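You operate a simulated robot arm through the tools that you are given. There is no shell and no other tool. Be economical: measure what you need, move in short steps, check, and stop when the job is done.

You are at the controls of a simulated robot arm. One attempt, no reset.

## Task
Set the tilt board at its lowest mark, 1, and rub the scuff off with the grey cloth.
Fine: undo the board knob to tilt it and tighten it before you rub; put the cloth back. What is to be rubbed or washed off counts as gone when no trace of it is left.

Only the result counts: the job must be done as asked and must still hold three seconds after the hand-in. Knocking over, shifting, dropping, spilling or breaking anything else fails it. Flat cloth is picked up by pressing the open fingertips on it (5 to 10 N) and closing them slowly along it; thin cloth reads only 2 to 8 mm in the jaws.

## Robot
A 6-joint arm with a two-finger parallel gripper, fixed in place. Base frame: the origin is at the foot of the arm, x ahead of it, y to its left, z up; the work surface is at about z = 450. Readings come in mm, rad, newtons and seconds.
With the tool pointing down near the work surface it reaches from about 160 to 800 mm from the base axis. Its first joint turns from -2.897 to 2.897 rad. Payload 3.91 kg.
The TCP is the grasp point between the finger pads, 30 mm short of the fingertips. In the tool frame z runs along the fingers and y along their closing line. Largest opening 110 mm; finger width 20, thickness 10; the body of the gripper, 48 by 112 mm, starts 55 mm behind the TCP.
Orientation is that of the tool frame in the base frame, as [roll, pitch, yaw] about the fixed x, y, z axes, in that order (R = Rz(yaw) Ry(pitch) Rx(roll)). With the fingers straight down and closing along the base's y, the tool's x points along the base's -x, its y along +y and its z along -z.

## Interface
- The arm moves only by the tool send_rows. Its argument "targets" is a list of rows, each a list of 7 numbers: the shift along the tool's x, y, z in mm, then the turn, a rotation vector about the tool's x, y, z in rad, then the finger opening in mm, from 0 to 110. In form: [[dx, dy, dz, ax, ay, az, grip], ...]. A call has 1 to 8 rows; each row is the pose to reach, as a shift and turn from the pose commanded when the call began, along the tool's axes at that moment. Each row takes 0.2 s and may step no farther than 50 mm and 0.15 rad from the row before; otherwise, or with a gripper value out of range, the whole call is refused. Where a pose cannot be reached the arm comes as near as it can. A force on the tool above 90 N (or 10 N above the force at the start of the call, whichever is more), or a blocked arm, ends the call early, and 0.2 s more pass. Each finger travels about 108 mm/s and halts on what it meets, pressing with about 41 N; the grip force reading is that of the motor and also rises with nothing between the fingers. The clock runs only during rows and for 0.2 s after the last one: add rows that repeat a pose to give the fingers time. It gives the time, the measured TCP pose, the force on the tool (base axes), the opening and the grip force at its end, in the units of the frame above (readings bear some noise), with the torque about the TCP (base axes, N m) and any sound that the robot's microphone picked up.
- Cameras (640 x 400 px; columns grow to the right, rows downward): "scene" is fixed at [53.9, -649.4, 1279.3]; the picture's right is [0.64, -0.77, 0.00], its down [-0.71, -0.59, -0.38] and it looks along [0.29, 0.24, -0.93] (base axes); focal length 250 px, centre (320, 200). "wrist" rides on the gripper at [77, 7, -114] in the tool frame; the picture's right is [-0.09, 1.00, 0.00], its down [-0.80, -0.07, -0.59] and it looks along [-0.59, -0.05, 0.80] (tool axes); focal length 270 px, centre (320, 200). There is no depth. A picture from a camera that has moved, and an enlarged one, comes with that camera's place and axes in the base frame and with its lens. The place of the scene camera against the robot may be out by one fixed shift of up to 12 mm in any direction.
- get_image(camera): a new picture of that camera. It takes no simulated time.
- lift_body(by): slides the trunk up (or, below 0, down) by that many mm; the arm rides with it, the base frame stays. It gives what a move gives, with no picture.
- zoom(camera, box): a new picture of the part [left, top, right, bottom] of that camera's present view, enlarged. It takes no simulated time.
- sign_off(): hands the job in; it is judged then, once.

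Work in short steps. Places have to be worked out from the pictures, the camera data and where the tool is seen: move nearer, look again, correct. Check each grasp and each placing, and mend what went wrong. You have 120 turns and 84 pictures in all, those below and enlarged ones among them. Open the gripper and draw the arm clear of the work before you hand the job in, unless the task says otherwise; then end with one line.

The tools are called after ">>>" as a command line: name --pt "numbers of a row" for each row, then --argument value for the rest, lists and objects as JSON in quotes. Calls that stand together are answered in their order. send_rows: Moves the arm, as the interface text tells. Its arguments: {"type":"object","properties":{"targets":{"type":"array","items":{"type":"array","items":{"type":"number"}}}},"required":["targets"]} The other tools are called the same way: lift_body (by) slides the trunk up or down; get_image (camera) takes a picture; zoom (camera, box) takes an enlarged picture of a part of a camera's view; sign_off () hands the job in.

At the start:

```text
clock: 0.0
position: [252.0, -413.7, 953.0]
tool_rot: [-3.14, 0.001, 3.141]
force: [-0.6, 0.4, 0.0]
wrist_torque: [0.0, 0.0, -0.01]
grip_width: 109.9
finger_force: 0.1
trunk travel left (down, up): [-400.0, 140.0]
```

scene: 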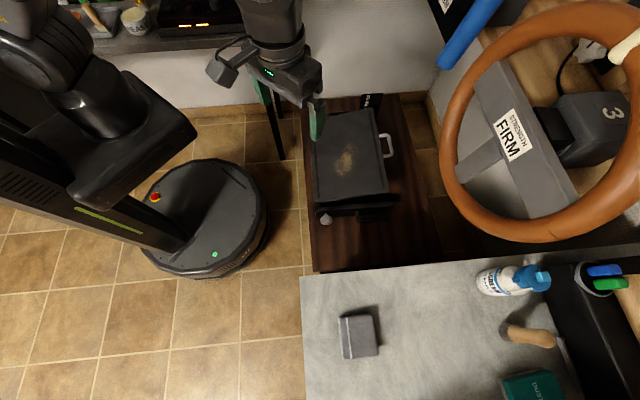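
wrist: 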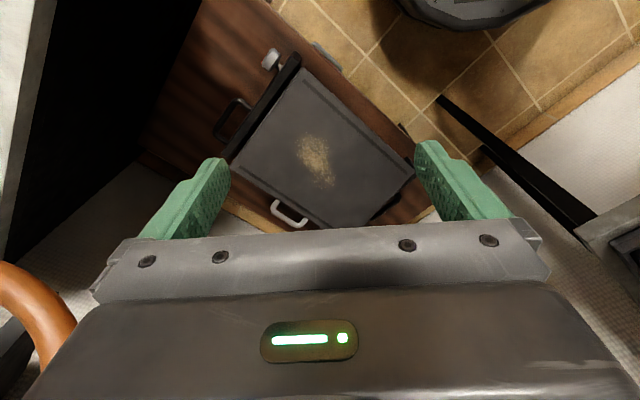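

The board with the scuff sits on a brown bench, and the grey folded cloth is on the light table. I'll zoom in on both.

>>> zoom --camera "scene" --box '[290, 80, 450, 240]'

>>> zoom --camera "wrist" --box '[180, 20, 460, 240]'

>>> zoom --camera "scene" --box '[300, 250, 620, 400]'

```text
2.50 times, centred on (370, 160) of scene
camera zoom: at [53.9, -649.4, 1279.3], right [0.64, -0.77, 0.0], down [-0.71, -0.59, -0.38], along [0.29, 0.24, -0.93], focal length 626 px, centre (195, 300)
```

zoom: 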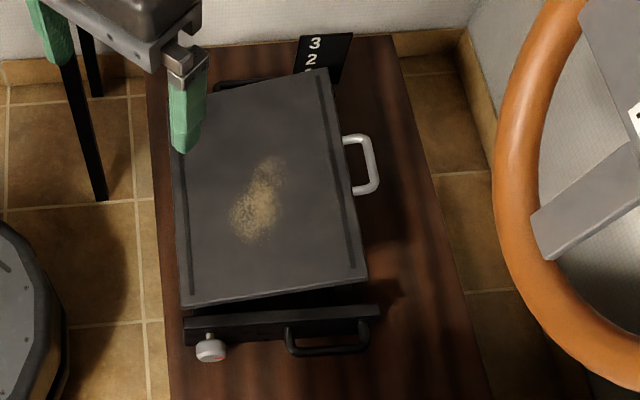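

```text
1.82 times, centred on (320, 130) of wrist
camera zoom: at [175.9, -407.6, 1067.2], right [0.09, 1.0, 0.0], down [0.8, -0.07, 0.59], along [0.59, -0.05, -0.8], focal length 491 px, centre (320, 327)
```

zoom: 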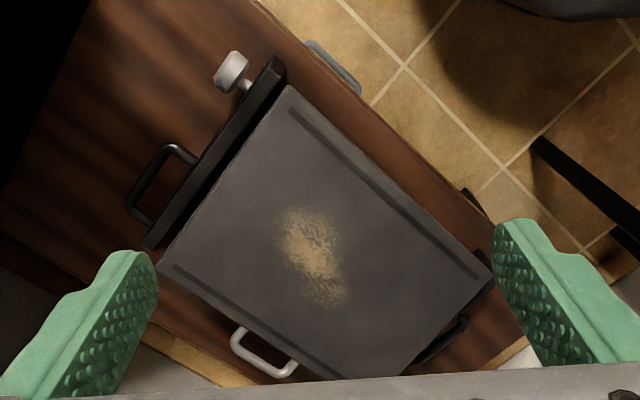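

```text
2.00 times, centred on (460, 325) of scene
camera zoom: at [53.9, -649.4, 1279.3], right [0.64, -0.77, 0.0], down [-0.71, -0.59, -0.38], along [0.29, 0.24, -0.93], focal length 500 px, centre (40, -50)
```

zoom: 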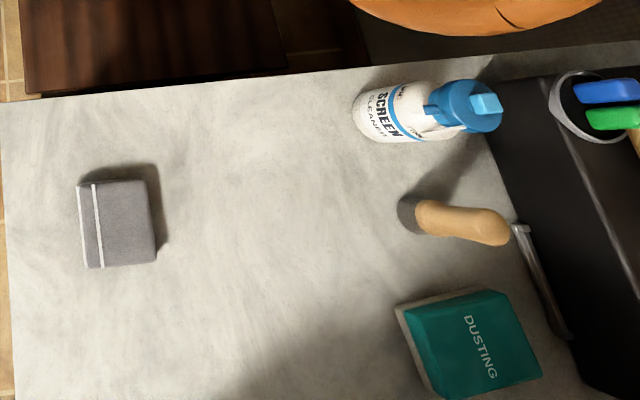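

The board is about 0.5 m below me, with its knob near (256,-507,496). I'll move the arm to view it from the knob side, along the board's axis.

>>> send_rows --pt "5 -40 0 0 0 -0.14 110" --pt "10 -80 0 0 0 -0.28 110" --pt "15 -120 0 0 0 -0.42 110" --pt "20 -160 0 0 0 -0.56 110" --pt "25 -200 0 0 0 -0.7 110"

>>> get_image --camera "wrist"

>>> get_image --camera "scene"

```text
clock: 1.2
position: [226.1, -614.3, 952.2]
tool_rot: [3.141, 0.0, -2.44]
force: [0.8, 0.4, -0.2]
wrist_torque: [0.01, 0.0, -0.03]
grip_width: 109.9
finger_force: 0.0
trunk travel left (down, up): [-400.0, 140.0]
```

```text
78 pictures are left
camera wrist: at [163.3, -660.1, 1065.8], right [-0.58, 0.82, 0.0], down [0.66, 0.46, 0.59], along [0.49, 0.34, -0.8], focal length 270 px, centre (320, 200)
```

wrist: 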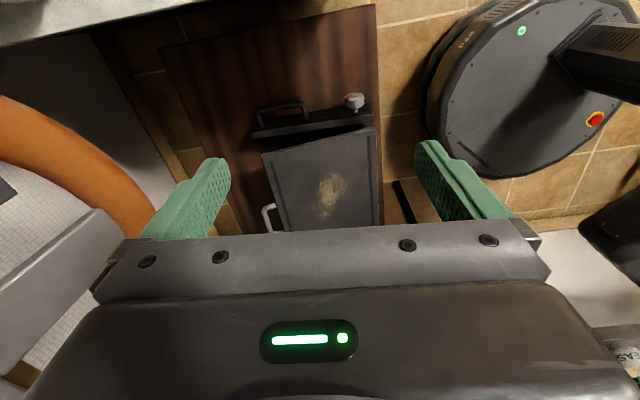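

```text
77 pictures are left
```

scene: 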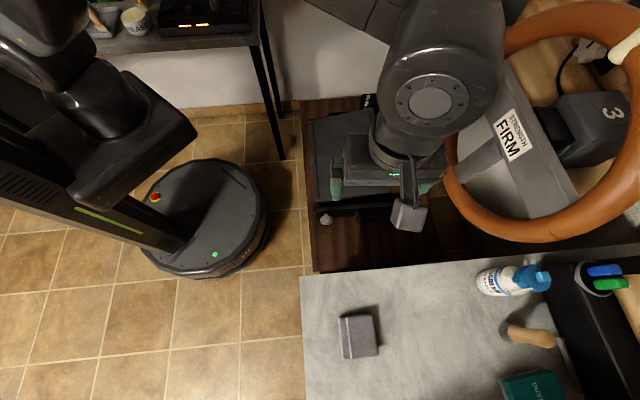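

The picture is flipped, with the top nearest straight down and the far end hidden by the gripper. I'll move 200 mm forward to get the scale into view.

>>> send_rows --pt "-50 0 0 0 0 0 110" --pt "-100 0 0 0 0 0 110" --pt "-150 0 0 0 0 0 110" --pt "-200 0 0 0 0 0 110"

>>> get_image --camera "wrist"

```text
clock: 2.2
position: [380.3, -484.1, 953.8]
tool_rot: [3.139, -0.001, -2.442]
force: [0.5, -0.7, 0.4]
wrist_torque: [-0.01, -0.02, -0.01]
grip_width: 110.0
finger_force: 0.0
trunk travel left (down, up): [-400.0, 140.0]
```

```text
76 pictures are left
camera wrist: at [317.7, -528.6, 1068.2], right [-0.57, 0.82, 0.0], down [0.66, 0.46, 0.59], along [0.49, 0.34, -0.8], focal length 270 px, centre (320, 200)
```

wrist: 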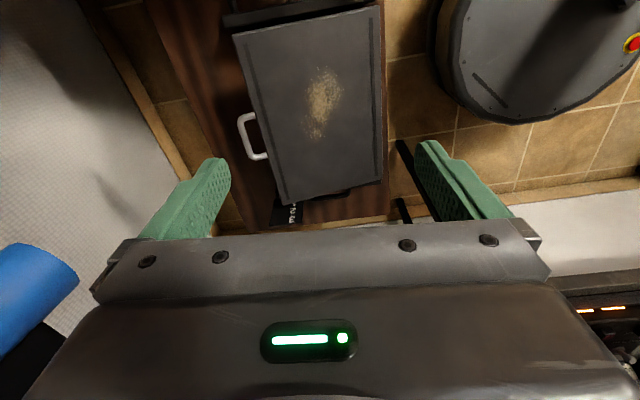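

The scale is just visible now, so I'll zoom in on it.

>>> zoom --camera "wrist" --box '[220, 120, 400, 235]'

>>> zoom --camera "wrist" --box '[180, 0, 440, 240]'

```text
3.48 times, centred on (310, 178) of wrist
camera zoom: at [317.7, -528.6, 1068.2], right [-0.57, 0.82, 0.0], down [0.66, 0.46, 0.59], along [0.49, 0.34, -0.8], focal length 940 px, centre (355, 278)
```

zoom: 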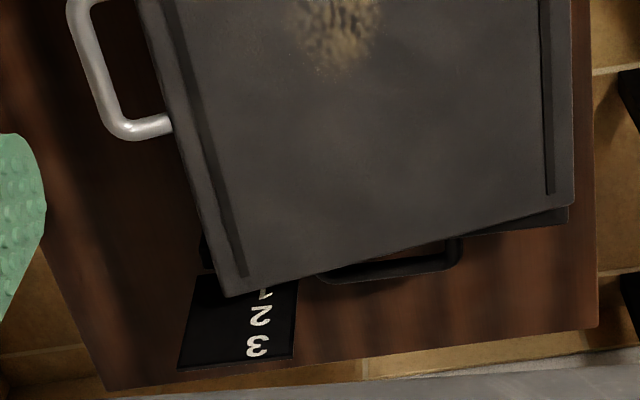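

```text
1.67 times, centred on (310, 120) of wrist
camera zoom: at [317.7, -528.6, 1068.2], right [-0.57, 0.82, 0.0], down [0.66, 0.46, 0.59], along [0.49, 0.34, -0.8], focal length 450 px, centre (337, 333)
```

zoom: 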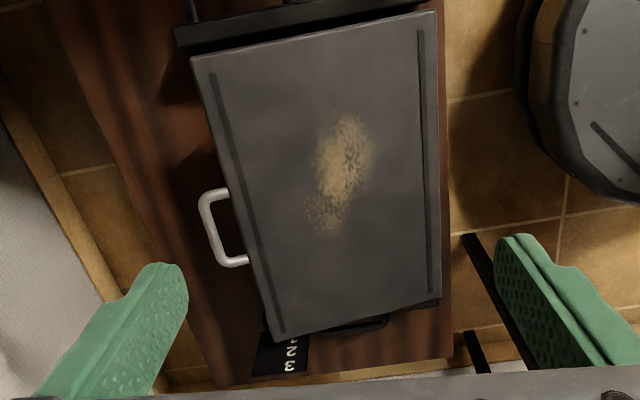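

The hinge is the edge on the knob's side (D–A), and the white-handle edge is raised by about 14°. The scale stands beside the raised far corner. I'll drop to roughly 110 mm above the knob and look at it.

>>> send_rows --pt "14 8 39 0 0 -0.01 110" --pt "27 16 78 0 0 -0.02 110" --pt "40 24 118 0 0 -0.03 110" --pt "53 31 157 0 0 -0.04 110" --pt "67 39 196 0 0 -0.05 110" --pt "80 47 235 0 0 -0.06 110" --pt "93 55 274 0 0 -0.07 110" --pt "107 63 314 0 0 -0.07 110"

>>> get_image --camera "wrist"

>>> zoom --camera "scene" --box '[290, 80, 450, 240]'

```text
clock: 4.0
position: [259.0, -506.4, 640.6]
tool_rot: [-3.141, -0.001, -2.373]
force: [1.0, 0.3, -0.2]
wrist_torque: [0.02, -0.01, 0.05]
grip_width: 109.9
finger_force: 0.0
trunk travel left (down, up): [-400.0, 140.0]
```

```text
73 pictures are left
camera wrist: at [199.8, -555.3, 755.0], right [-0.63, 0.78, 0.0], down [0.62, 0.51, 0.59], along [0.46, 0.37, -0.8], focal length 270 px, centre (320, 200)
```

wrist: 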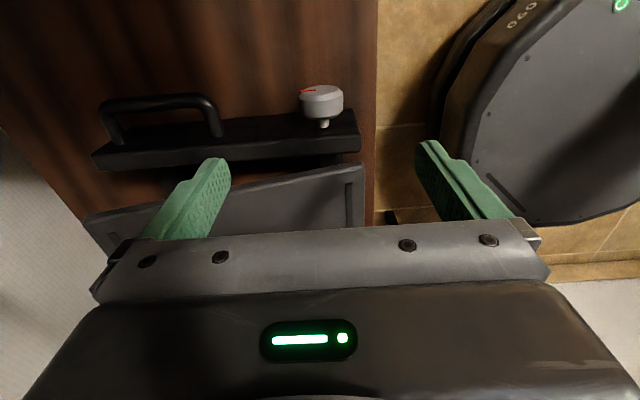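

```text
2.50 times, centred on (370, 160) of scene
camera zoom: at [53.9, -649.4, 1279.3], right [0.64, -0.77, 0.0], down [-0.71, -0.59, -0.38], along [0.29, 0.24, -0.93], focal length 626 px, centre (195, 300)
```

zoom: 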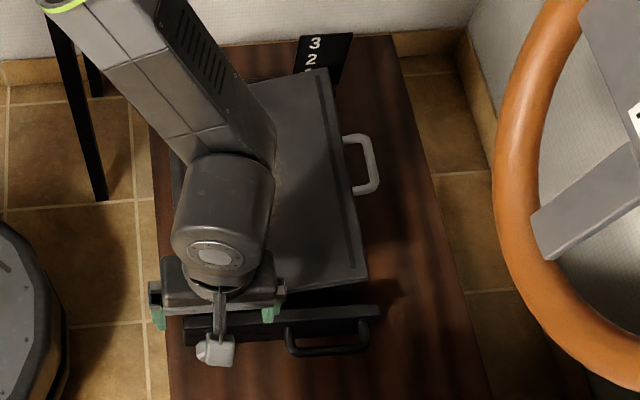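

The knob projects horizontally from the bar toward me. I'll zoom in on its shape and red mark.

>>> zoom --camera "wrist" --box '[270, 60, 390, 150]'

```text
4.44 times, centred on (330, 105) of wrist
camera zoom: at [199.8, -555.3, 755.0], right [-0.63, 0.78, 0.0], down [0.62, 0.51, 0.59], along [0.46, 0.37, -0.8], focal length 1201 px, centre (276, 622)
```

zoom: 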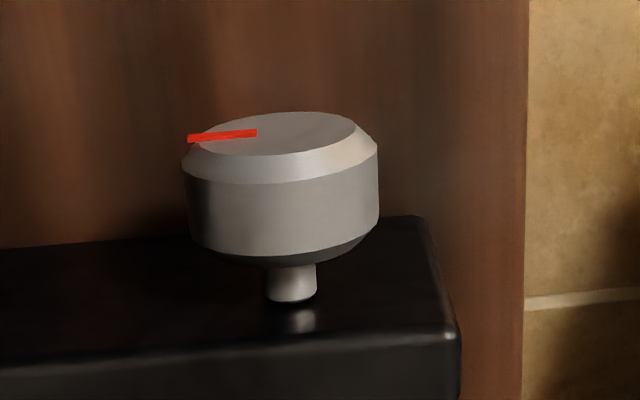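

The knob is about 42 mm across with a horizontal axis, centred near (259.5,-505.5,495), and I'm already directly above it. I'll descend with the fingers straddling it.

>>> send_rows --pt "0 0 45 0 0 0 80" --pt "0 0 90 0 0 0 80" --pt "0 0 130 0 0 0 80" --pt "0 0 146 0 0 0 80"

>>> get_image --camera "wrist"

```text
clock: 5.0
position: [259.5, -506.9, 491.7]
tool_rot: [-3.141, 0.0, -2.37]
force: [0.2, 0.0, -0.8]
wrist_torque: [-0.01, 0.0, 0.01]
grip_width: 80.0
finger_force: 0.0
trunk travel left (down, up): [-400.0, 140.0]
```

```text
70 pictures are left
camera wrist: at [199.6, -555.9, 606.2], right [-0.63, 0.78, 0.0], down [0.62, 0.51, 0.59], along [0.46, 0.37, -0.8], focal length 270 px, centre (320, 200)
```

wrist: 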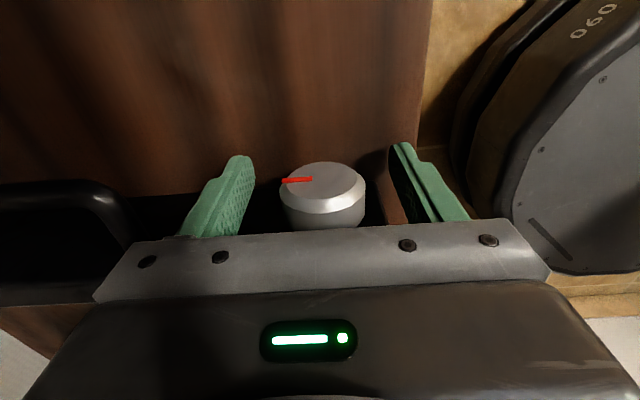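

I'll zoom in to refine the knob's height.

>>> zoom --camera "wrist" --box '[240, 130, 400, 240]'

```text
3.64 times, centred on (320, 185) of wrist
camera zoom: at [199.6, -555.9, 606.2], right [-0.63, 0.78, 0.0], down [0.62, 0.51, 0.59], along [0.46, 0.37, -0.8], focal length 983 px, centre (320, 254)
```

zoom: 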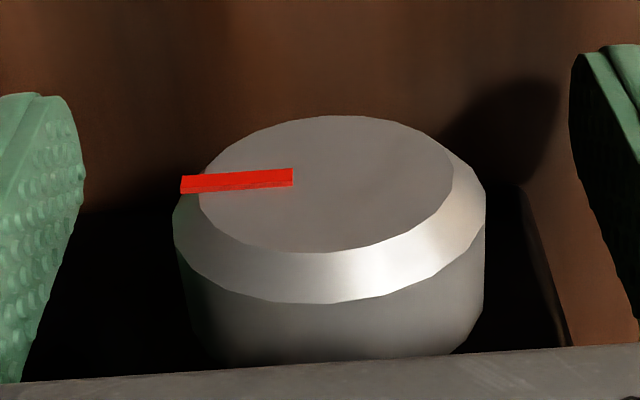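

The axis height comes out at about 504, so I'll raise 12 mm and close on the knob.

>>> send_rows --pt "0 0 -12 0 0 0 80" --pt "0 0 -12 0 0 0 55" --pt "0 0 -12 0 0 0 40" --pt "0 0 -12 0 0 0 20" --pt "0 0 -12 0 0 0 20"

```text
clock: 6.2
position: [258.0, -506.7, 503.0]
tool_rot: [-3.141, 0.0, -2.373]
force: [-4.5, 2.9, 1.8]
wrist_torque: [-0.08, 0.04, -0.32]
grip_width: 39.3
finger_force: 41.3
trunk travel left (down, up): [-400.0, 140.0]
```

The knob is gripped at 39 mm wide. Now I'll turn it counter-clockwise, as seen facing the knob (+x of the tool).

>>> send_rows --pt "0 0 0 0.1 0 0 20" --pt "0 0 0 0.2 0 0 20" --pt "0 0 0 0.3 0 0 20" --pt "0 0 0 0.4 0 0 20"

>>> zoom --camera "wrist" --box '[200, 130, 440, 240]'

```text
clock: 7.2
position: [262.5, -515.7, 506.8]
tool_rot: [-2.75, 0.0, -2.372]
force: [-4.1, -0.7, -1.2]
wrist_torque: [0.13, -0.23, 0.88]
grip_width: 39.6
finger_force: 41.0
out of reach, approached as far as the arm can: row 4
trunk travel left (down, up): [-400.0, 140.0]
```

```text
2.67 times, centred on (320, 185) of wrist
camera zoom: at [173.6, -533.8, 609.6], right [-0.58, 0.72, -0.38], down [0.46, 0.67, 0.58], along [0.67, 0.16, -0.72], focal length 721 px, centre (320, 240)
```

zoom: 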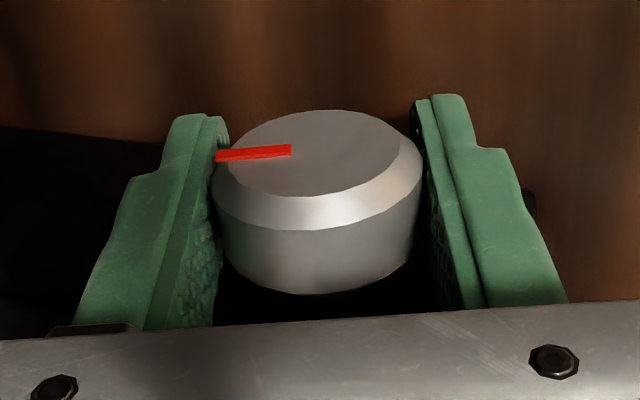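

The knob follows the gripper, but the arm reached its tilt limit at +0.39. I'll ratchet instead: open slightly, swing back to the opposite tilt, and grip again.

>>> send_rows --pt "0 0 0 0 0 0 60" --pt "0 0 0 -0.12 0 0 60" --pt "0 0 0 -0.26 0 0 60" --pt "0 0 0 -0.4 0 0 60" --pt "0 0 0 -0.54 0 0 60" --pt "0 0 0 -0.67 0 0 60" --pt "0 0 0 -0.8 0 0 60"

>>> zoom --camera "wrist" --box '[200, 100, 440, 240]'

>>> get_image --camera "scene"

```text
clock: 8.8
position: [263.3, -516.0, 506.8]
tool_rot: [2.74, -0.001, -2.373]
force: [-1.0, 0.5, 0.2]
wrist_torque: [-0.02, -0.01, -0.06]
grip_width: 60.0
finger_force: 0.2
trunk travel left (down, up): [-400.0, 140.0]
```

```text
2.67 times, centred on (320, 170) of wrist
camera zoom: at [235.4, -597.4, 615.2], right [-0.57, 0.72, 0.39], down [0.78, 0.34, 0.52], along [0.24, 0.6, -0.76], focal length 721 px, centre (320, 280)
```

zoom: 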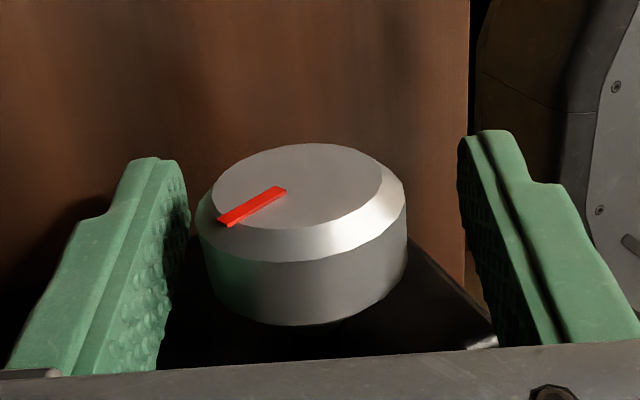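

```text
66 pictures are left
```

scene: 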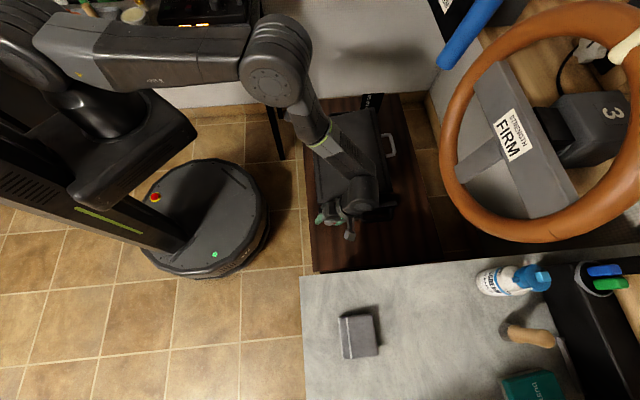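

The red mark turned counter-clockwise as wanted. My TCP ended about 9 mm off the knob axis, so I'll recentre, grip, and turn another 0.7 rad.

>>> send_rows --pt "0 8 6 0 0 0 60" --pt "0 8 6 0 0 0 40" --pt "0 8 6 0 0 0 20" --pt "0 8 6 0.14 0 0 20" --pt "0 8 6 0.28 0 0 20" --pt "0 8 6 0.42 0 0 20" --pt "0 8 6 0.56 0 0 20" --pt "0 8 6 0.7 0 0 20"

>>> zoom --camera "wrist" --box '[200, 100, 440, 240]'

>>> zoom --camera "scene" --box '[290, 80, 450, 240]'

```text
clock: 10.6
position: [256.6, -506.9, 504.6]
tool_rot: [-2.84, 0.0, -2.374]
force: [-3.5, 2.5, 4.4]
wrist_torque: [0.86, -0.85, -0.47]
grip_width: 38.5
finger_force: 40.7
trunk travel left (down, up): [-400.0, 140.0]
```

```text
2.67 times, centred on (320, 170) of wrist
camera zoom: at [173.6, -533.0, 611.9], right [-0.6, 0.75, -0.3], down [0.5, 0.63, 0.59], along [0.63, 0.2, -0.75], focal length 721 px, centre (320, 280)
```

zoom: 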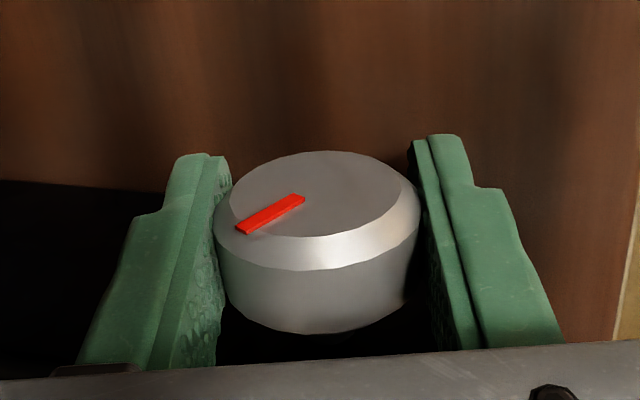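

```text
2.50 times, centred on (370, 160) of scene
camera zoom: at [53.9, -649.4, 1279.3], right [0.64, -0.77, 0.0], down [-0.71, -0.59, -0.38], along [0.29, 0.24, -0.93], focal length 626 px, centre (195, 300)
```

zoom: 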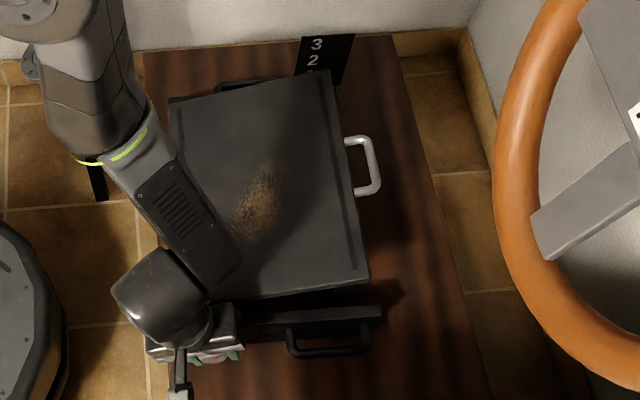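

The knob has turned about 1.1 rad in total and the board seems to have shifted a little. I'll do one more stroke, starting with the swing back.

>>> send_rows --pt "0 0 0 0 0 0 60" --pt "0 0 0 -0.12 0 0 60" --pt "0 0 0 -0.26 0 0 60" --pt "0 0 0 -0.4 0 0 60" --pt "0 0 0 -0.54 0 0 60" --pt "0 0 0 -0.68 0 0 60" --pt "0 0 0 -0.68 0 0 35" --pt "0 0 0 -0.68 0 0 20"

>>> zoom --camera "scene" --box '[290, 80, 450, 240]'

```text
clock: 12.4
position: [256.4, -508.1, 503.8]
tool_rot: [2.761, 0.0, -2.373]
force: [3.4, -1.1, -0.1]
wrist_torque: [-0.49, 0.55, -0.74]
grip_width: 39.1
finger_force: 40.9
trunk travel left (down, up): [-400.0, 140.0]
```

```text
2.50 times, centred on (370, 160) of scene
camera zoom: at [53.9, -649.4, 1279.3], right [0.64, -0.77, 0.0], down [-0.71, -0.59, -0.38], along [0.29, 0.24, -0.93], focal length 626 px, centre (195, 300)
```

zoom: 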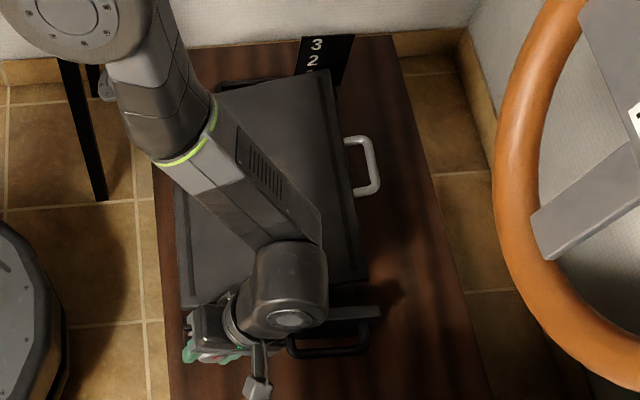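

The knob is gripped again, so I'll turn it another 0.7 rad.

>>> send_rows --pt "0 0 0 0.14 0 0 20" --pt "0 0 0 0.28 0 0 20" --pt "0 0 0 0.42 0 0 20" --pt "0 0 0 0.56 0 0 20" --pt "0 0 0 0.68 0 0 20"

>>> zoom --camera "scene" --box '[290, 80, 450, 240]'

>>> zoom --camera "wrist" --box '[200, 100, 440, 240]'

```text
clock: 13.6
position: [257.2, -507.3, 505.6]
tool_rot: [-2.84, 0.001, -2.374]
force: [-1.3, -0.7, -0.4]
wrist_torque: [0.96, -0.9, -0.3]
grip_width: 39.1
finger_force: 40.9
trunk travel left (down, up): [-400.0, 140.0]
```

```text
2.50 times, centred on (370, 160) of scene
camera zoom: at [53.9, -649.4, 1279.3], right [0.64, -0.77, 0.0], down [-0.71, -0.59, -0.38], along [0.29, 0.24, -0.93], focal length 626 px, centre (195, 300)
```

zoom: 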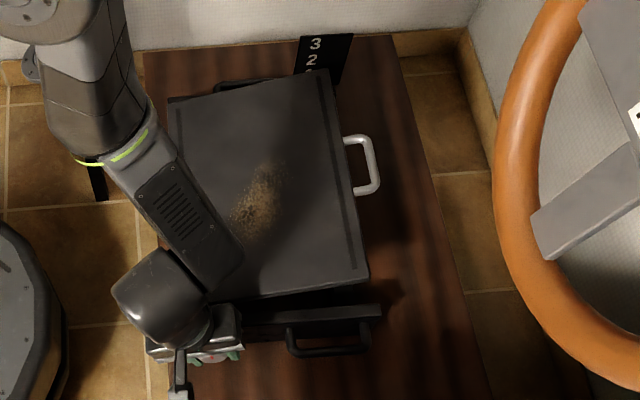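

```text
2.67 times, centred on (320, 170) of wrist
camera zoom: at [173.4, -533.4, 611.7], right [-0.6, 0.75, -0.29], down [0.5, 0.63, 0.59], along [0.63, 0.2, -0.75], focal length 721 px, centre (320, 280)
```

zoom: 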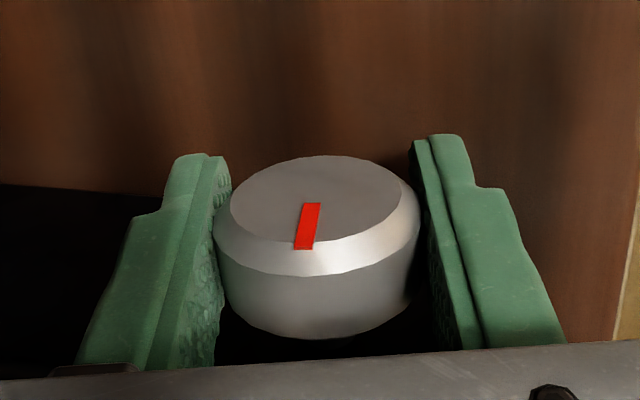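

The knob has now turned about 1.8 rad. I'll release it, lift off, straighten up, and see whether the board is free.

>>> send_rows --pt "0 0 0 0 0 0 75" --pt "0 0 -45 0 0 0 75" --pt "0 0 -90 0 0 0 75" --pt "0 0 -130 -0.1 0 0 75" --pt "0 0 -170 -0.2 0 0 75" --pt "0 0 -200 -0.3 0 0 75"

>>> get_image --camera "wrist"

```text
clock: 15.0
position: [213.1, -468.2, 695.8]
tool_rot: [3.14, 0.0, -2.371]
force: [0.6, -0.2, 0.1]
wrist_torque: [-0.01, -0.02, 0.01]
grip_width: 75.1
finger_force: 0.1
trunk travel left (down, up): [-400.0, 140.0]
```

```text
60 pictures are left
camera wrist: at [154.1, -515.6, 810.8], right [-0.63, 0.78, 0.0], down [0.63, 0.51, 0.59], along [0.46, 0.38, -0.8], focal length 270 px, centre (320, 200)
```

wrist: 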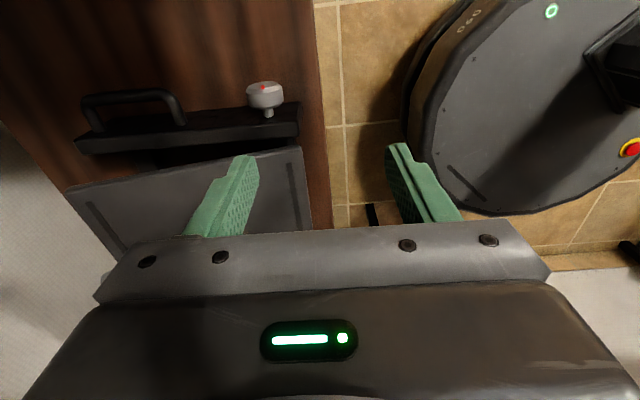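

I'll close the fingers and move above the board, near the middle of its raised edge.

>>> send_rows --pt "-32 -33 -10 0 0 0 40" --pt "-64 -66 -10 0 0 0 0" --pt "-96 -98 -10 0 0 0 0" --pt "-128 -131 -10 0 0 0 0" --pt "-160 -164 -10 0 0 0 0" --pt "-192 -197 -10 0 0 0 0" --pt "-223 -229 -10 0 0 0 0"

>>> get_image --camera "wrist"

>>> get_image --camera "scene"

```text
clock: 16.6
position: [535.8, -473.0, 704.3]
tool_rot: [3.141, 0.0, -2.372]
force: [1.3, 0.2, -0.5]
wrist_torque: [0.02, 0.02, -0.01]
grip_width: 0.3
finger_force: 37.6
trunk travel left (down, up): [-400.0, 140.0]
```

```text
59 pictures are left
camera wrist: at [475.0, -522.9, 818.8], right [-0.63, 0.78, 0.0], down [0.62, 0.51, 0.59], along [0.46, 0.37, -0.8], focal length 270 px, centre (320, 200)
```

wrist: 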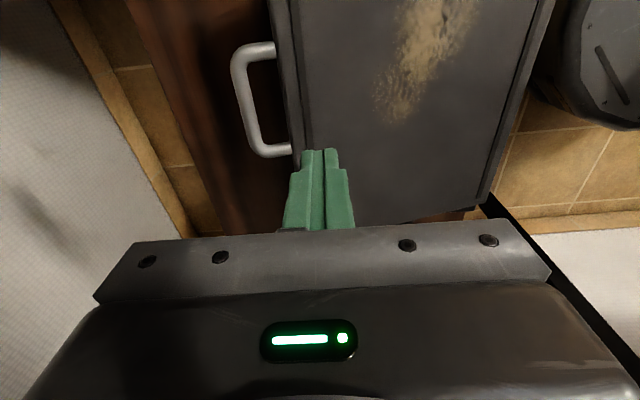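

```text
58 pictures are left
```

scene: 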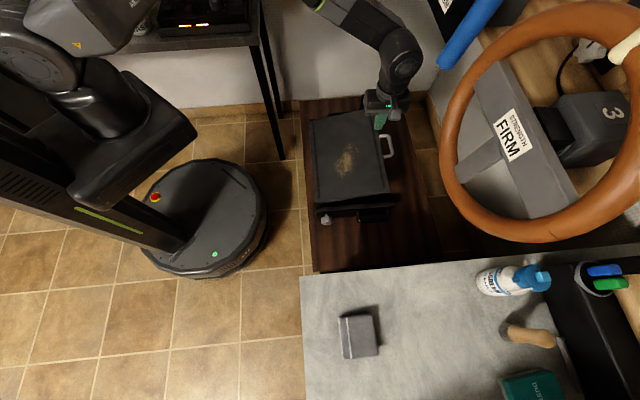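

The press point is good, just inside the raised edge. I'll go down to contact in small steps.

>>> send_rows --pt "0 0 40 0 0 0 0" --pt "0 0 75 0 0 0 0" --pt "0 0 83 0 0 0 0" --pt "0 0 88 0 0 0 0" --pt "0 0 93 0 0 0 0" --pt "0 0 98 0 0 0 0"

>>> zoom --camera "scene" --box '[290, 80, 450, 240]'

```text
clock: 18.0
position: [533.1, -474.1, 606.5]
tool_rot: [-3.141, 0.0, -2.37]
force: [0.6, -0.1, -0.3]
wrist_torque: [-0.02, 0.0, 0.01]
grip_width: 0.0
finger_force: 37.9
trunk travel left (down, up): [-400.0, 140.0]
```

```text
2.50 times, centred on (370, 160) of scene
camera zoom: at [53.9, -649.4, 1279.3], right [0.64, -0.77, 0.0], down [-0.71, -0.59, -0.38], along [0.29, 0.24, -0.93], focal length 626 px, centre (195, 300)
```

zoom: 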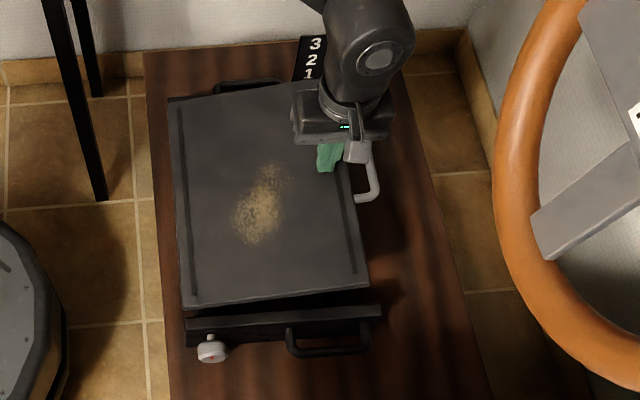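

No contact yet, so I'll keep lowering.

>>> send_rows --pt "0 0 4 0 0 0 0" --pt "0 0 8 0 0 0 0" --pt "0 0 12 0 0 0 0" --pt "0 0 16 0 0 0 0"

>>> get_image --camera "wrist"

>>> zoom --camera "scene" --box '[330, 80, 410, 140]'

```text
clock: 19.0
position: [534.2, -476.1, 590.9]
tool_rot: [3.141, -0.002, -2.371]
force: [0.8, -0.5, 0.1]
wrist_torque: [0.02, 0.02, -0.05]
grip_width: 0.0
finger_force: 37.5
trunk travel left (down, up): [-400.0, 140.0]
```

```text
56 pictures are left
camera wrist: at [474.9, -524.6, 705.3], right [-0.63, 0.78, 0.0], down [0.62, 0.51, 0.59], along [0.46, 0.38, -0.8], focal length 270 px, centre (320, 200)
```

wrist: 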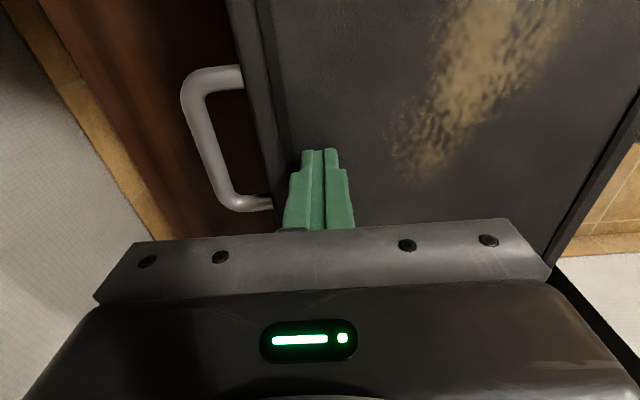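

```text
6.67 times, centred on (370, 110) of scene
camera zoom: at [53.9, -649.4, 1279.3], right [0.64, -0.77, 0.0], down [-0.71, -0.59, -0.38], along [0.29, 0.24, -0.93], focal length 1668 px, centre (-13, 800)
```

zoom: 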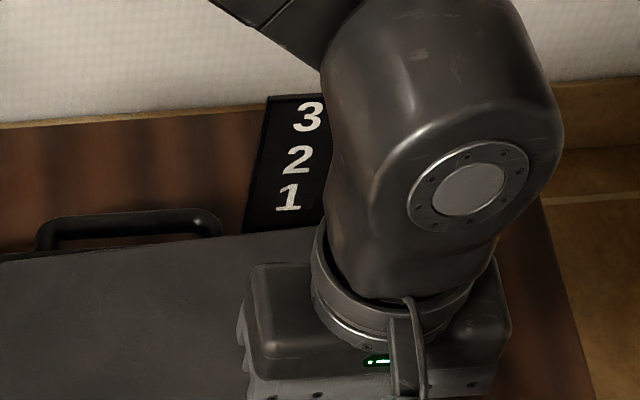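

The board has come down and "1" is fully visible. I'll wait one step to see whether it's creeping by itself, then look at the scale.

>>> send_rows --pt "0 0 -30 0 0 0 0" --pt "40 30 -70 0 0 0 0" --pt "80 60 -110 0 0 0 0" --pt "110 90 -130 0 0 0 0"

>>> zoom --camera "scene" --box '[290, 80, 450, 240]'

>>> zoom --camera "scene" --box '[340, 80, 420, 140]'

```text
refused: row 2 steps farther than a row can; nothing moved
```

```text
2.50 times, centred on (370, 160) of scene
camera zoom: at [53.9, -649.4, 1279.3], right [0.64, -0.77, 0.0], down [-0.71, -0.59, -0.38], along [0.29, 0.24, -0.93], focal length 626 px, centre (195, 300)
```

zoom: 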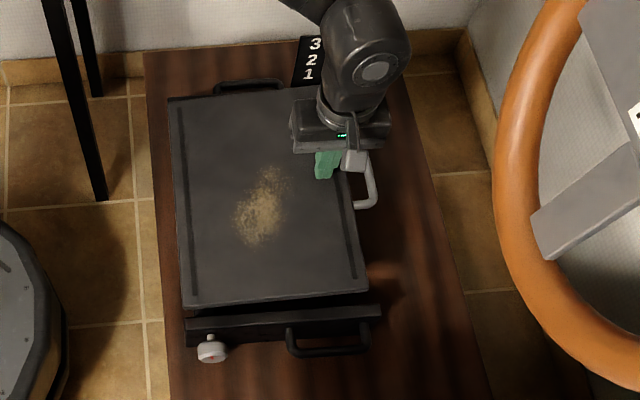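

```text
6.67 times, centred on (380, 110) of scene
camera zoom: at [53.9, -649.4, 1279.3], right [0.64, -0.77, 0.0], down [-0.71, -0.59, -0.38], along [0.29, 0.24, -0.93], focal length 1668 px, centre (-80, 800)
```

zoom: 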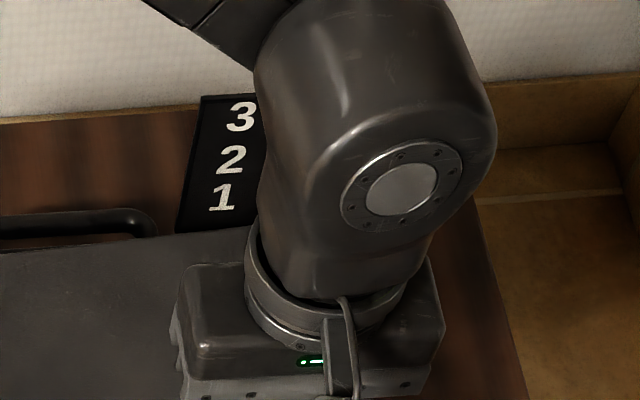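

I'll withdraw up and back to see the whole scale.

>>> send_rows --pt "0 0 -30 0 0 0 0" --pt "20 25 -55 0 0 0 0" --pt "40 50 -80 0 0 0 0" --pt "60 75 -105 0 0 0 0" --pt "80 100 -120 0 0 0 0"

>>> zoom --camera "scene" --box '[290, 80, 450, 240]'

>>> zoom --camera "scene" --box '[345, 85, 405, 130]'

```text
clock: 20.2
position: [408.1, -457.8, 710.2]
tool_rot: [3.141, 0.0, -2.371]
force: [1.2, 0.6, 0.0]
wrist_torque: [0.01, -0.02, -0.01]
grip_width: 0.3
finger_force: 38.3
trunk travel left (down, up): [-400.0, 140.0]
```

```text
2.50 times, centred on (370, 160) of scene
camera zoom: at [53.9, -649.4, 1279.3], right [0.64, -0.77, 0.0], down [-0.71, -0.59, -0.38], along [0.29, 0.24, -0.93], focal length 626 px, centre (195, 300)
```

zoom: 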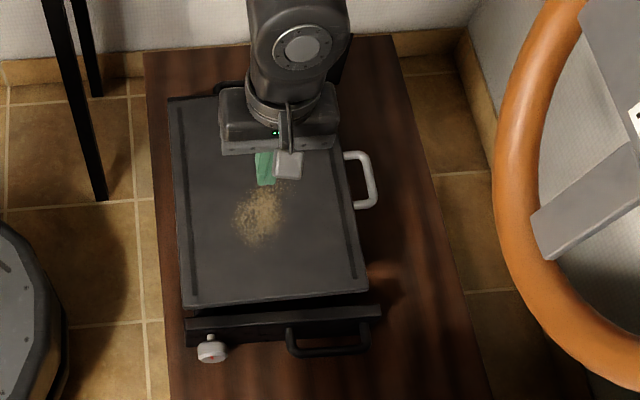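

```text
8.89 times, centred on (375, 108) of scene
camera zoom: at [53.9, -649.4, 1279.3], right [0.64, -0.77, 0.0], down [-0.71, -0.59, -0.38], along [0.29, 0.24, -0.93], focal length 2224 px, centre (-169, 1022)
```

zoom: 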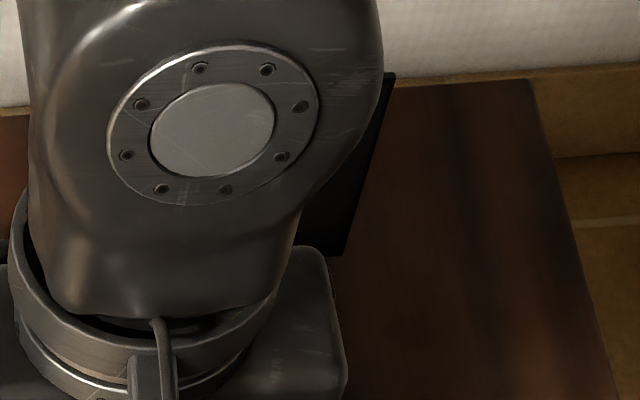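

The arm still covers the plate, so I'll back off farther along the board.

>>> send_rows --pt "40 0 -20 0 0 0 0" --pt "80 10 -40 0 0 0 0" --pt "120 20 -60 0 0 0 0" --pt "160 30 -80 0 0 0 0" --pt "190 60 -90 0 0 0 0" --pt "210 95 -90 0 0 0 0"

>>> zoom --camera "scene" --box '[290, 80, 450, 240]'

>>> zoom --camera "scene" --box '[345, 85, 405, 130]'

```text
clock: 21.6
position: [190.0, -537.9, 803.7]
tool_rot: [-3.141, 0.0, -2.37]
force: [0.1, 0.0, -0.3]
wrist_torque: [-0.01, -0.04, 0.03]
grip_width: 0.0
finger_force: 37.4
trunk travel left (down, up): [-400.0, 140.0]
```

```text
2.50 times, centred on (370, 160) of scene
camera zoom: at [53.9, -649.4, 1279.3], right [0.64, -0.77, 0.0], down [-0.71, -0.59, -0.38], along [0.29, 0.24, -0.93], focal length 626 px, centre (195, 300)
```

zoom: 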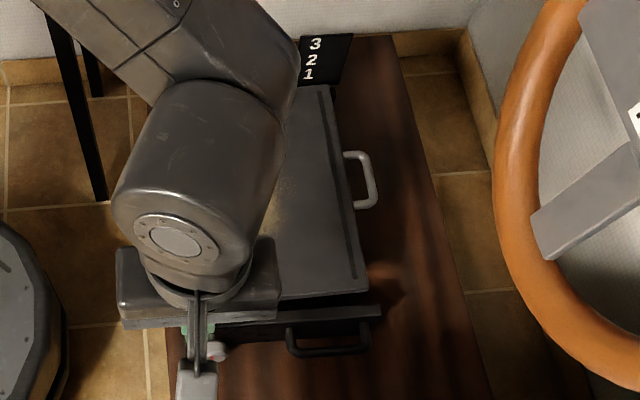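

```text
8.89 times, centred on (375, 108) of scene
camera zoom: at [53.9, -649.4, 1279.3], right [0.64, -0.77, 0.0], down [-0.71, -0.59, -0.38], along [0.29, 0.24, -0.93], focal length 2224 px, centre (-169, 1022)
```

zoom: 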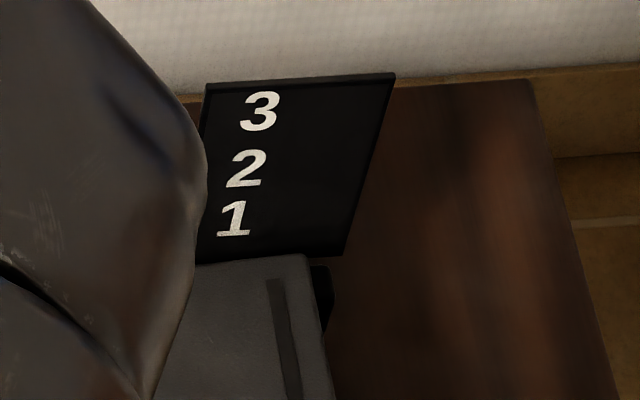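

The board now sits below "1" in this steep view. I need a low, level look at the scale, so I'll move over the board with the tool tilted forward.

>>> send_rows --pt "-43 -20 0 0 0 0 0" --pt "-87 -41 0 0 0 0 0" --pt "-130 -62 0 0 0 0 0" --pt "-173 -83 0 0 -0.14 0 0" --pt "-217 -103 0 0 -0.28 0 0" --pt "-260 -124 10 0 -0.42 0 0" --pt "-303 -145 20 0 -0.56 0 0" --pt "-345 -165 30 0 -0.7 0 0"

>>> get_image --camera "wrist"

```text
clock: 23.4
position: [552.3, -415.9, 771.7]
tool_rot: [-3.141, 0.703, -2.37]
force: [0.7, 0.0, -0.9]
wrist_torque: [-0.06, 0.03, 0.01]
grip_width: 0.0
finger_force: 37.9
trunk travel left (down, up): [-400.0, 140.0]
```

```text
48 pictures are left
camera wrist: at [453.1, -502.9, 809.6], right [-0.65, 0.76, 0.06], down [0.21, 0.11, 0.97], along [0.73, 0.64, -0.23], focal length 270 px, centre (320, 200)
```

wrist: 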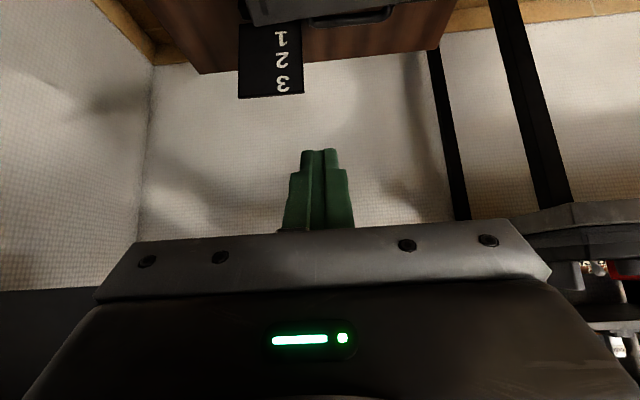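

The view works; I'll lower another 140 mm for a level look.

>>> send_rows --pt "30 0 36 0 0 0 0" --pt "60 0 71 0 0 0 0" --pt "90 0 107 0 0 0 0" --pt "99 0 118 0 0 0 0"

>>> zoom --camera "wrist" --box '[180, 40, 440, 210]'

```text
clock: 24.4
position: [554.2, -414.9, 616.3]
tool_rot: [-3.141, 0.7, -2.372]
force: [1.3, -1.8, -0.2]
wrist_torque: [0.06, 0.05, -0.01]
grip_width: 0.2
finger_force: 37.9
trunk travel left (down, up): [-400.0, 140.0]
```

```text
2.35 times, centred on (310, 125) of wrist
camera zoom: at [455.0, -502.7, 653.3], right [-0.65, 0.76, 0.06], down [0.21, 0.11, 0.97], along [0.73, 0.64, -0.23], focal length 636 px, centre (344, 376)
```

zoom: 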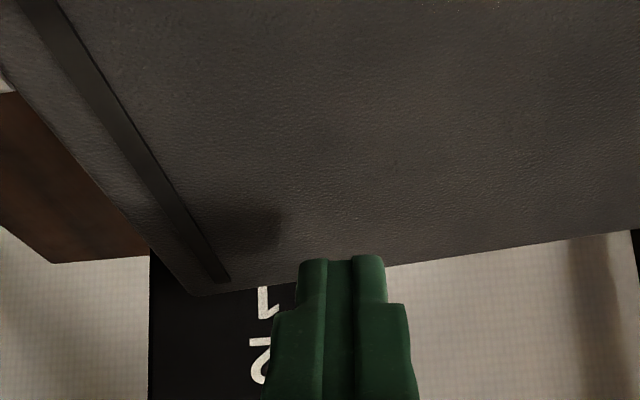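

Rough heights: "1" ≈ 559, "2" ≈ 585, and the board's corner top ≈ 554. To read it properly, I'll tilt further to nearly level and open the fingers to clear the view.

>>> send_rows --pt "0 0 0 0 -0.14 0 60" --pt "0 0 0 0 -0.28 0 110" --pt "0 0 0 0 -0.4 0 110" --pt "0 0 0 0 -0.4 0 110"

>>> zoom --camera "wrist" --box '[200, 60, 400, 210]'

```text
clock: 25.4
position: [554.3, -414.4, 617.9]
tool_rot: [3.141, 1.102, -2.371]
force: [0.3, 0.5, -1.0]
wrist_torque: [-0.01, -0.01, 0.01]
grip_width: 110.1
finger_force: 0.1
trunk travel left (down, up): [-400.0, 140.0]
```

```text
2.67 times, centred on (300, 135) of wrist
camera zoom: at [451.3, -505.8, 600.5], right [-0.67, 0.74, 0.08], down [-0.07, -0.17, 0.98], along [0.74, 0.65, 0.16], focal length 721 px, centre (373, 373)
```

zoom: 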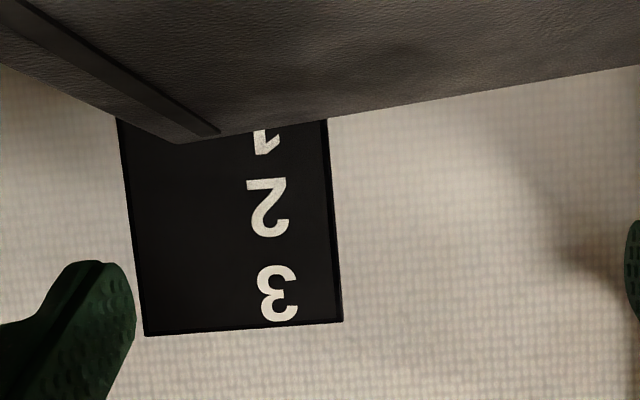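

Measured at the same corner, the board's top stood about 5–6 mm above "2" at the start, and it now stands 5–6 mm above "1". The drop (≈28 mm) equals the mark spacing, so the board is at 1. I'll back out now and go tighten the knob.

>>> send_rows --pt "-35 0 -20 0 0.1 0 80" --pt "-55 0 -55 0 0.24 0 80" --pt "-61 0 -95 0 0.38 0 80" --pt "-61 0 -130 0 0.52 0 75" --pt "-61 0 -165 0 0.66 0 75" --pt "-61 0 -200 0 0.81 0 75" --pt "-61 0 -211 0 0.96 0 75" --pt "-61 0 -211 0 1.1 0 75"

```text
clock: 27.2
position: [439.1, -528.3, 767.6]
tool_rot: [3.141, -0.001, -2.37]
force: [0.0, -0.4, -0.8]
wrist_torque: [0.0, -0.03, 0.01]
grip_width: 75.0
finger_force: 0.0
trunk travel left (down, up): [-400.0, 140.0]
```

Now I'll move above the knob with a +0.3 tilt so the tightening stroke starts there.

>>> send_rows --pt "19 30 15 0 0 0 75" --pt "38 60 38 0.06 0 0 75" --pt "58 90 60 0.12 0 0 75" --pt "77 121 85 0.18 0 0 75" --pt "96 151 110 0.24 0 0 75" --pt "116 181 134.6 0.3 0 0 75"

>>> get_image --camera "wrist"

```text
clock: 28.6
position: [229.0, -478.1, 632.8]
tool_rot: [-2.843, -0.002, -2.374]
force: [0.2, 0.5, -0.6]
wrist_torque: [0.0, 0.02, 0.02]
grip_width: 75.1
finger_force: 0.2
trunk travel left (down, up): [-400.0, 140.0]
```

```text
45 pictures are left
camera wrist: at [145.2, -503.4, 740.4], right [-0.6, 0.75, -0.29], down [0.5, 0.64, 0.59], along [0.63, 0.2, -0.75], focal length 270 px, centre (320, 200)
```

wrist: 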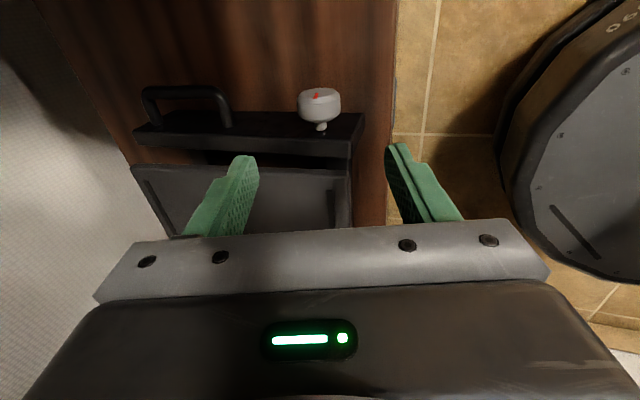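

Lined up with the knob. I'll descend along the tool axis and grip.

>>> send_rows --pt "0 0 45 0 0 0 75" --pt "0 0 90 0 0 0 75" --pt "0 0 134 0 0 0 75" --pt "0 0 134 0 0 0 55" --pt "0 0 134 0 0 0 35" --pt "0 0 134 0 0 0 20"

```text
clock: 30.0
position: [257.3, -506.7, 504.0]
tool_rot: [-2.84, 0.0, -2.374]
force: [4.6, -5.1, 3.1]
wrist_torque: [0.04, -0.11, -0.69]
grip_width: 38.9
finger_force: 41.4
trunk travel left (down, up): [-400.0, 140.0]
```

Gripped. Turning clockwise 0.7 rad.

>>> send_rows --pt "0 0 0 -0.14 0 0 20" --pt "0 0 0 -0.28 0 0 20" --pt "0 0 0 -0.42 0 0 20" --pt "0 0 0 -0.56 0 0 20" --pt "0 0 0 -0.7 0 0 20"

```text
clock: 31.2
position: [256.1, -506.1, 504.1]
tool_rot: [2.738, -0.001, -2.373]
force: [-1.5, -3.9, 0.4]
wrist_torque: [-0.36, 0.29, -0.78]
grip_width: 39.0
finger_force: 40.9
trunk travel left (down, up): [-400.0, 140.0]
```

Open, swing back to +0.3, and regrip.

>>> send_rows --pt "0 0 0 0 0 0 60" --pt "0 0 0 0.14 0 0 60" --pt "0 0 0 0.28 0 0 60" --pt "0 0 0 0.42 0 0 60" --pt "0 0 0 0.56 0 0 60" --pt "0 0 0 0.7 0 0 60" --pt "0 0 0 0.7 0 0 35" --pt "0 0 0 0.7 0 0 20"

>>> send_rows --pt "0 0 0 -0.14 0 0 20" --pt "0 0 0 -0.28 0 0 20" --pt "0 0 0 -0.42 0 0 20" --pt "0 0 0 -0.56 0 0 20" --pt "0 0 0 -0.7 0 0 20"

>>> zoom --camera "wrist" --box '[200, 100, 440, 240]'

```text
clock: 33.0
position: [257.3, -505.8, 505.7]
tool_rot: [-2.84, -0.001, -2.373]
force: [-4.5, -0.9, 0.1]
wrist_torque: [-0.56, 0.51, -0.11]
grip_width: 38.7
finger_force: 41.0
trunk travel left (down, up): [-400.0, 140.0]
```

```text
clock: 34.2
position: [256.5, -506.4, 505.2]
tool_rot: [2.743, -0.003, -2.372]
force: [5.1, -2.1, 7.0]
wrist_torque: [-0.13, 0.09, -0.44]
grip_width: 38.3
finger_force: 40.9
trunk travel left (down, up): [-400.0, 140.0]
```

```text
2.67 times, centred on (320, 170) of wrist
camera zoom: at [229.7, -587.4, 613.4], right [-0.58, 0.72, 0.39], down [0.78, 0.35, 0.52], along [0.24, 0.6, -0.76], focal length 721 px, centre (320, 280)
```

zoom: 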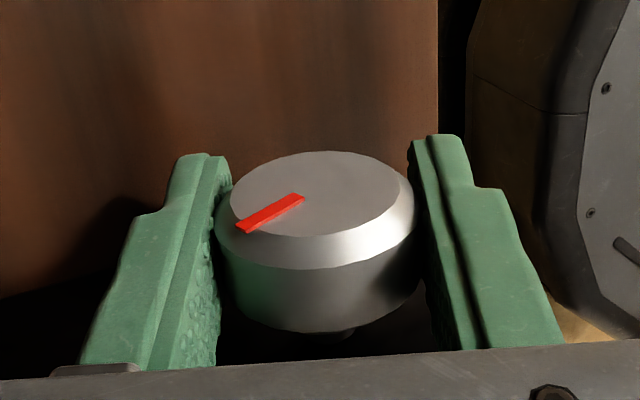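

The red mark is back to about 0.4 rad short of its original position. One more tightening stroke.

>>> send_rows --pt "0 0 0 0 0 0 60" --pt "0 0 0 0.14 0 0 60" --pt "0 0 0 0.28 0 0 60" --pt "0 0 0 0.42 0 0 60" --pt "0 0 0 0.56 0 0 60" --pt "0 0 0 0.7 0 0 60" --pt "0 0 0 0.7 0 0 35" --pt "0 0 0 0.7 0 0 20"

>>> send_rows --pt "0 0 0 -0.12 0 0 20" --pt "0 0 0 -0.24 0 0 20" --pt "0 0 0 -0.36 0 0 20" --pt "0 0 0 -0.45 0 0 20"

```text
clock: 36.0
position: [257.4, -506.7, 505.2]
tool_rot: [-2.84, 0.0, -2.371]
force: [-6.1, -0.5, 0.1]
wrist_torque: [-0.54, 0.56, -0.12]
grip_width: 39.6
finger_force: 41.4
trunk travel left (down, up): [-400.0, 140.0]
```

```text
clock: 37.0
position: [257.6, -505.6, 503.0]
tool_rot: [2.989, 0.0, -2.372]
force: [3.5, -1.0, -0.6]
wrist_torque: [-0.95, 0.78, -0.44]
grip_width: 39.2
finger_force: 40.7
trunk travel left (down, up): [-400.0, 140.0]
```

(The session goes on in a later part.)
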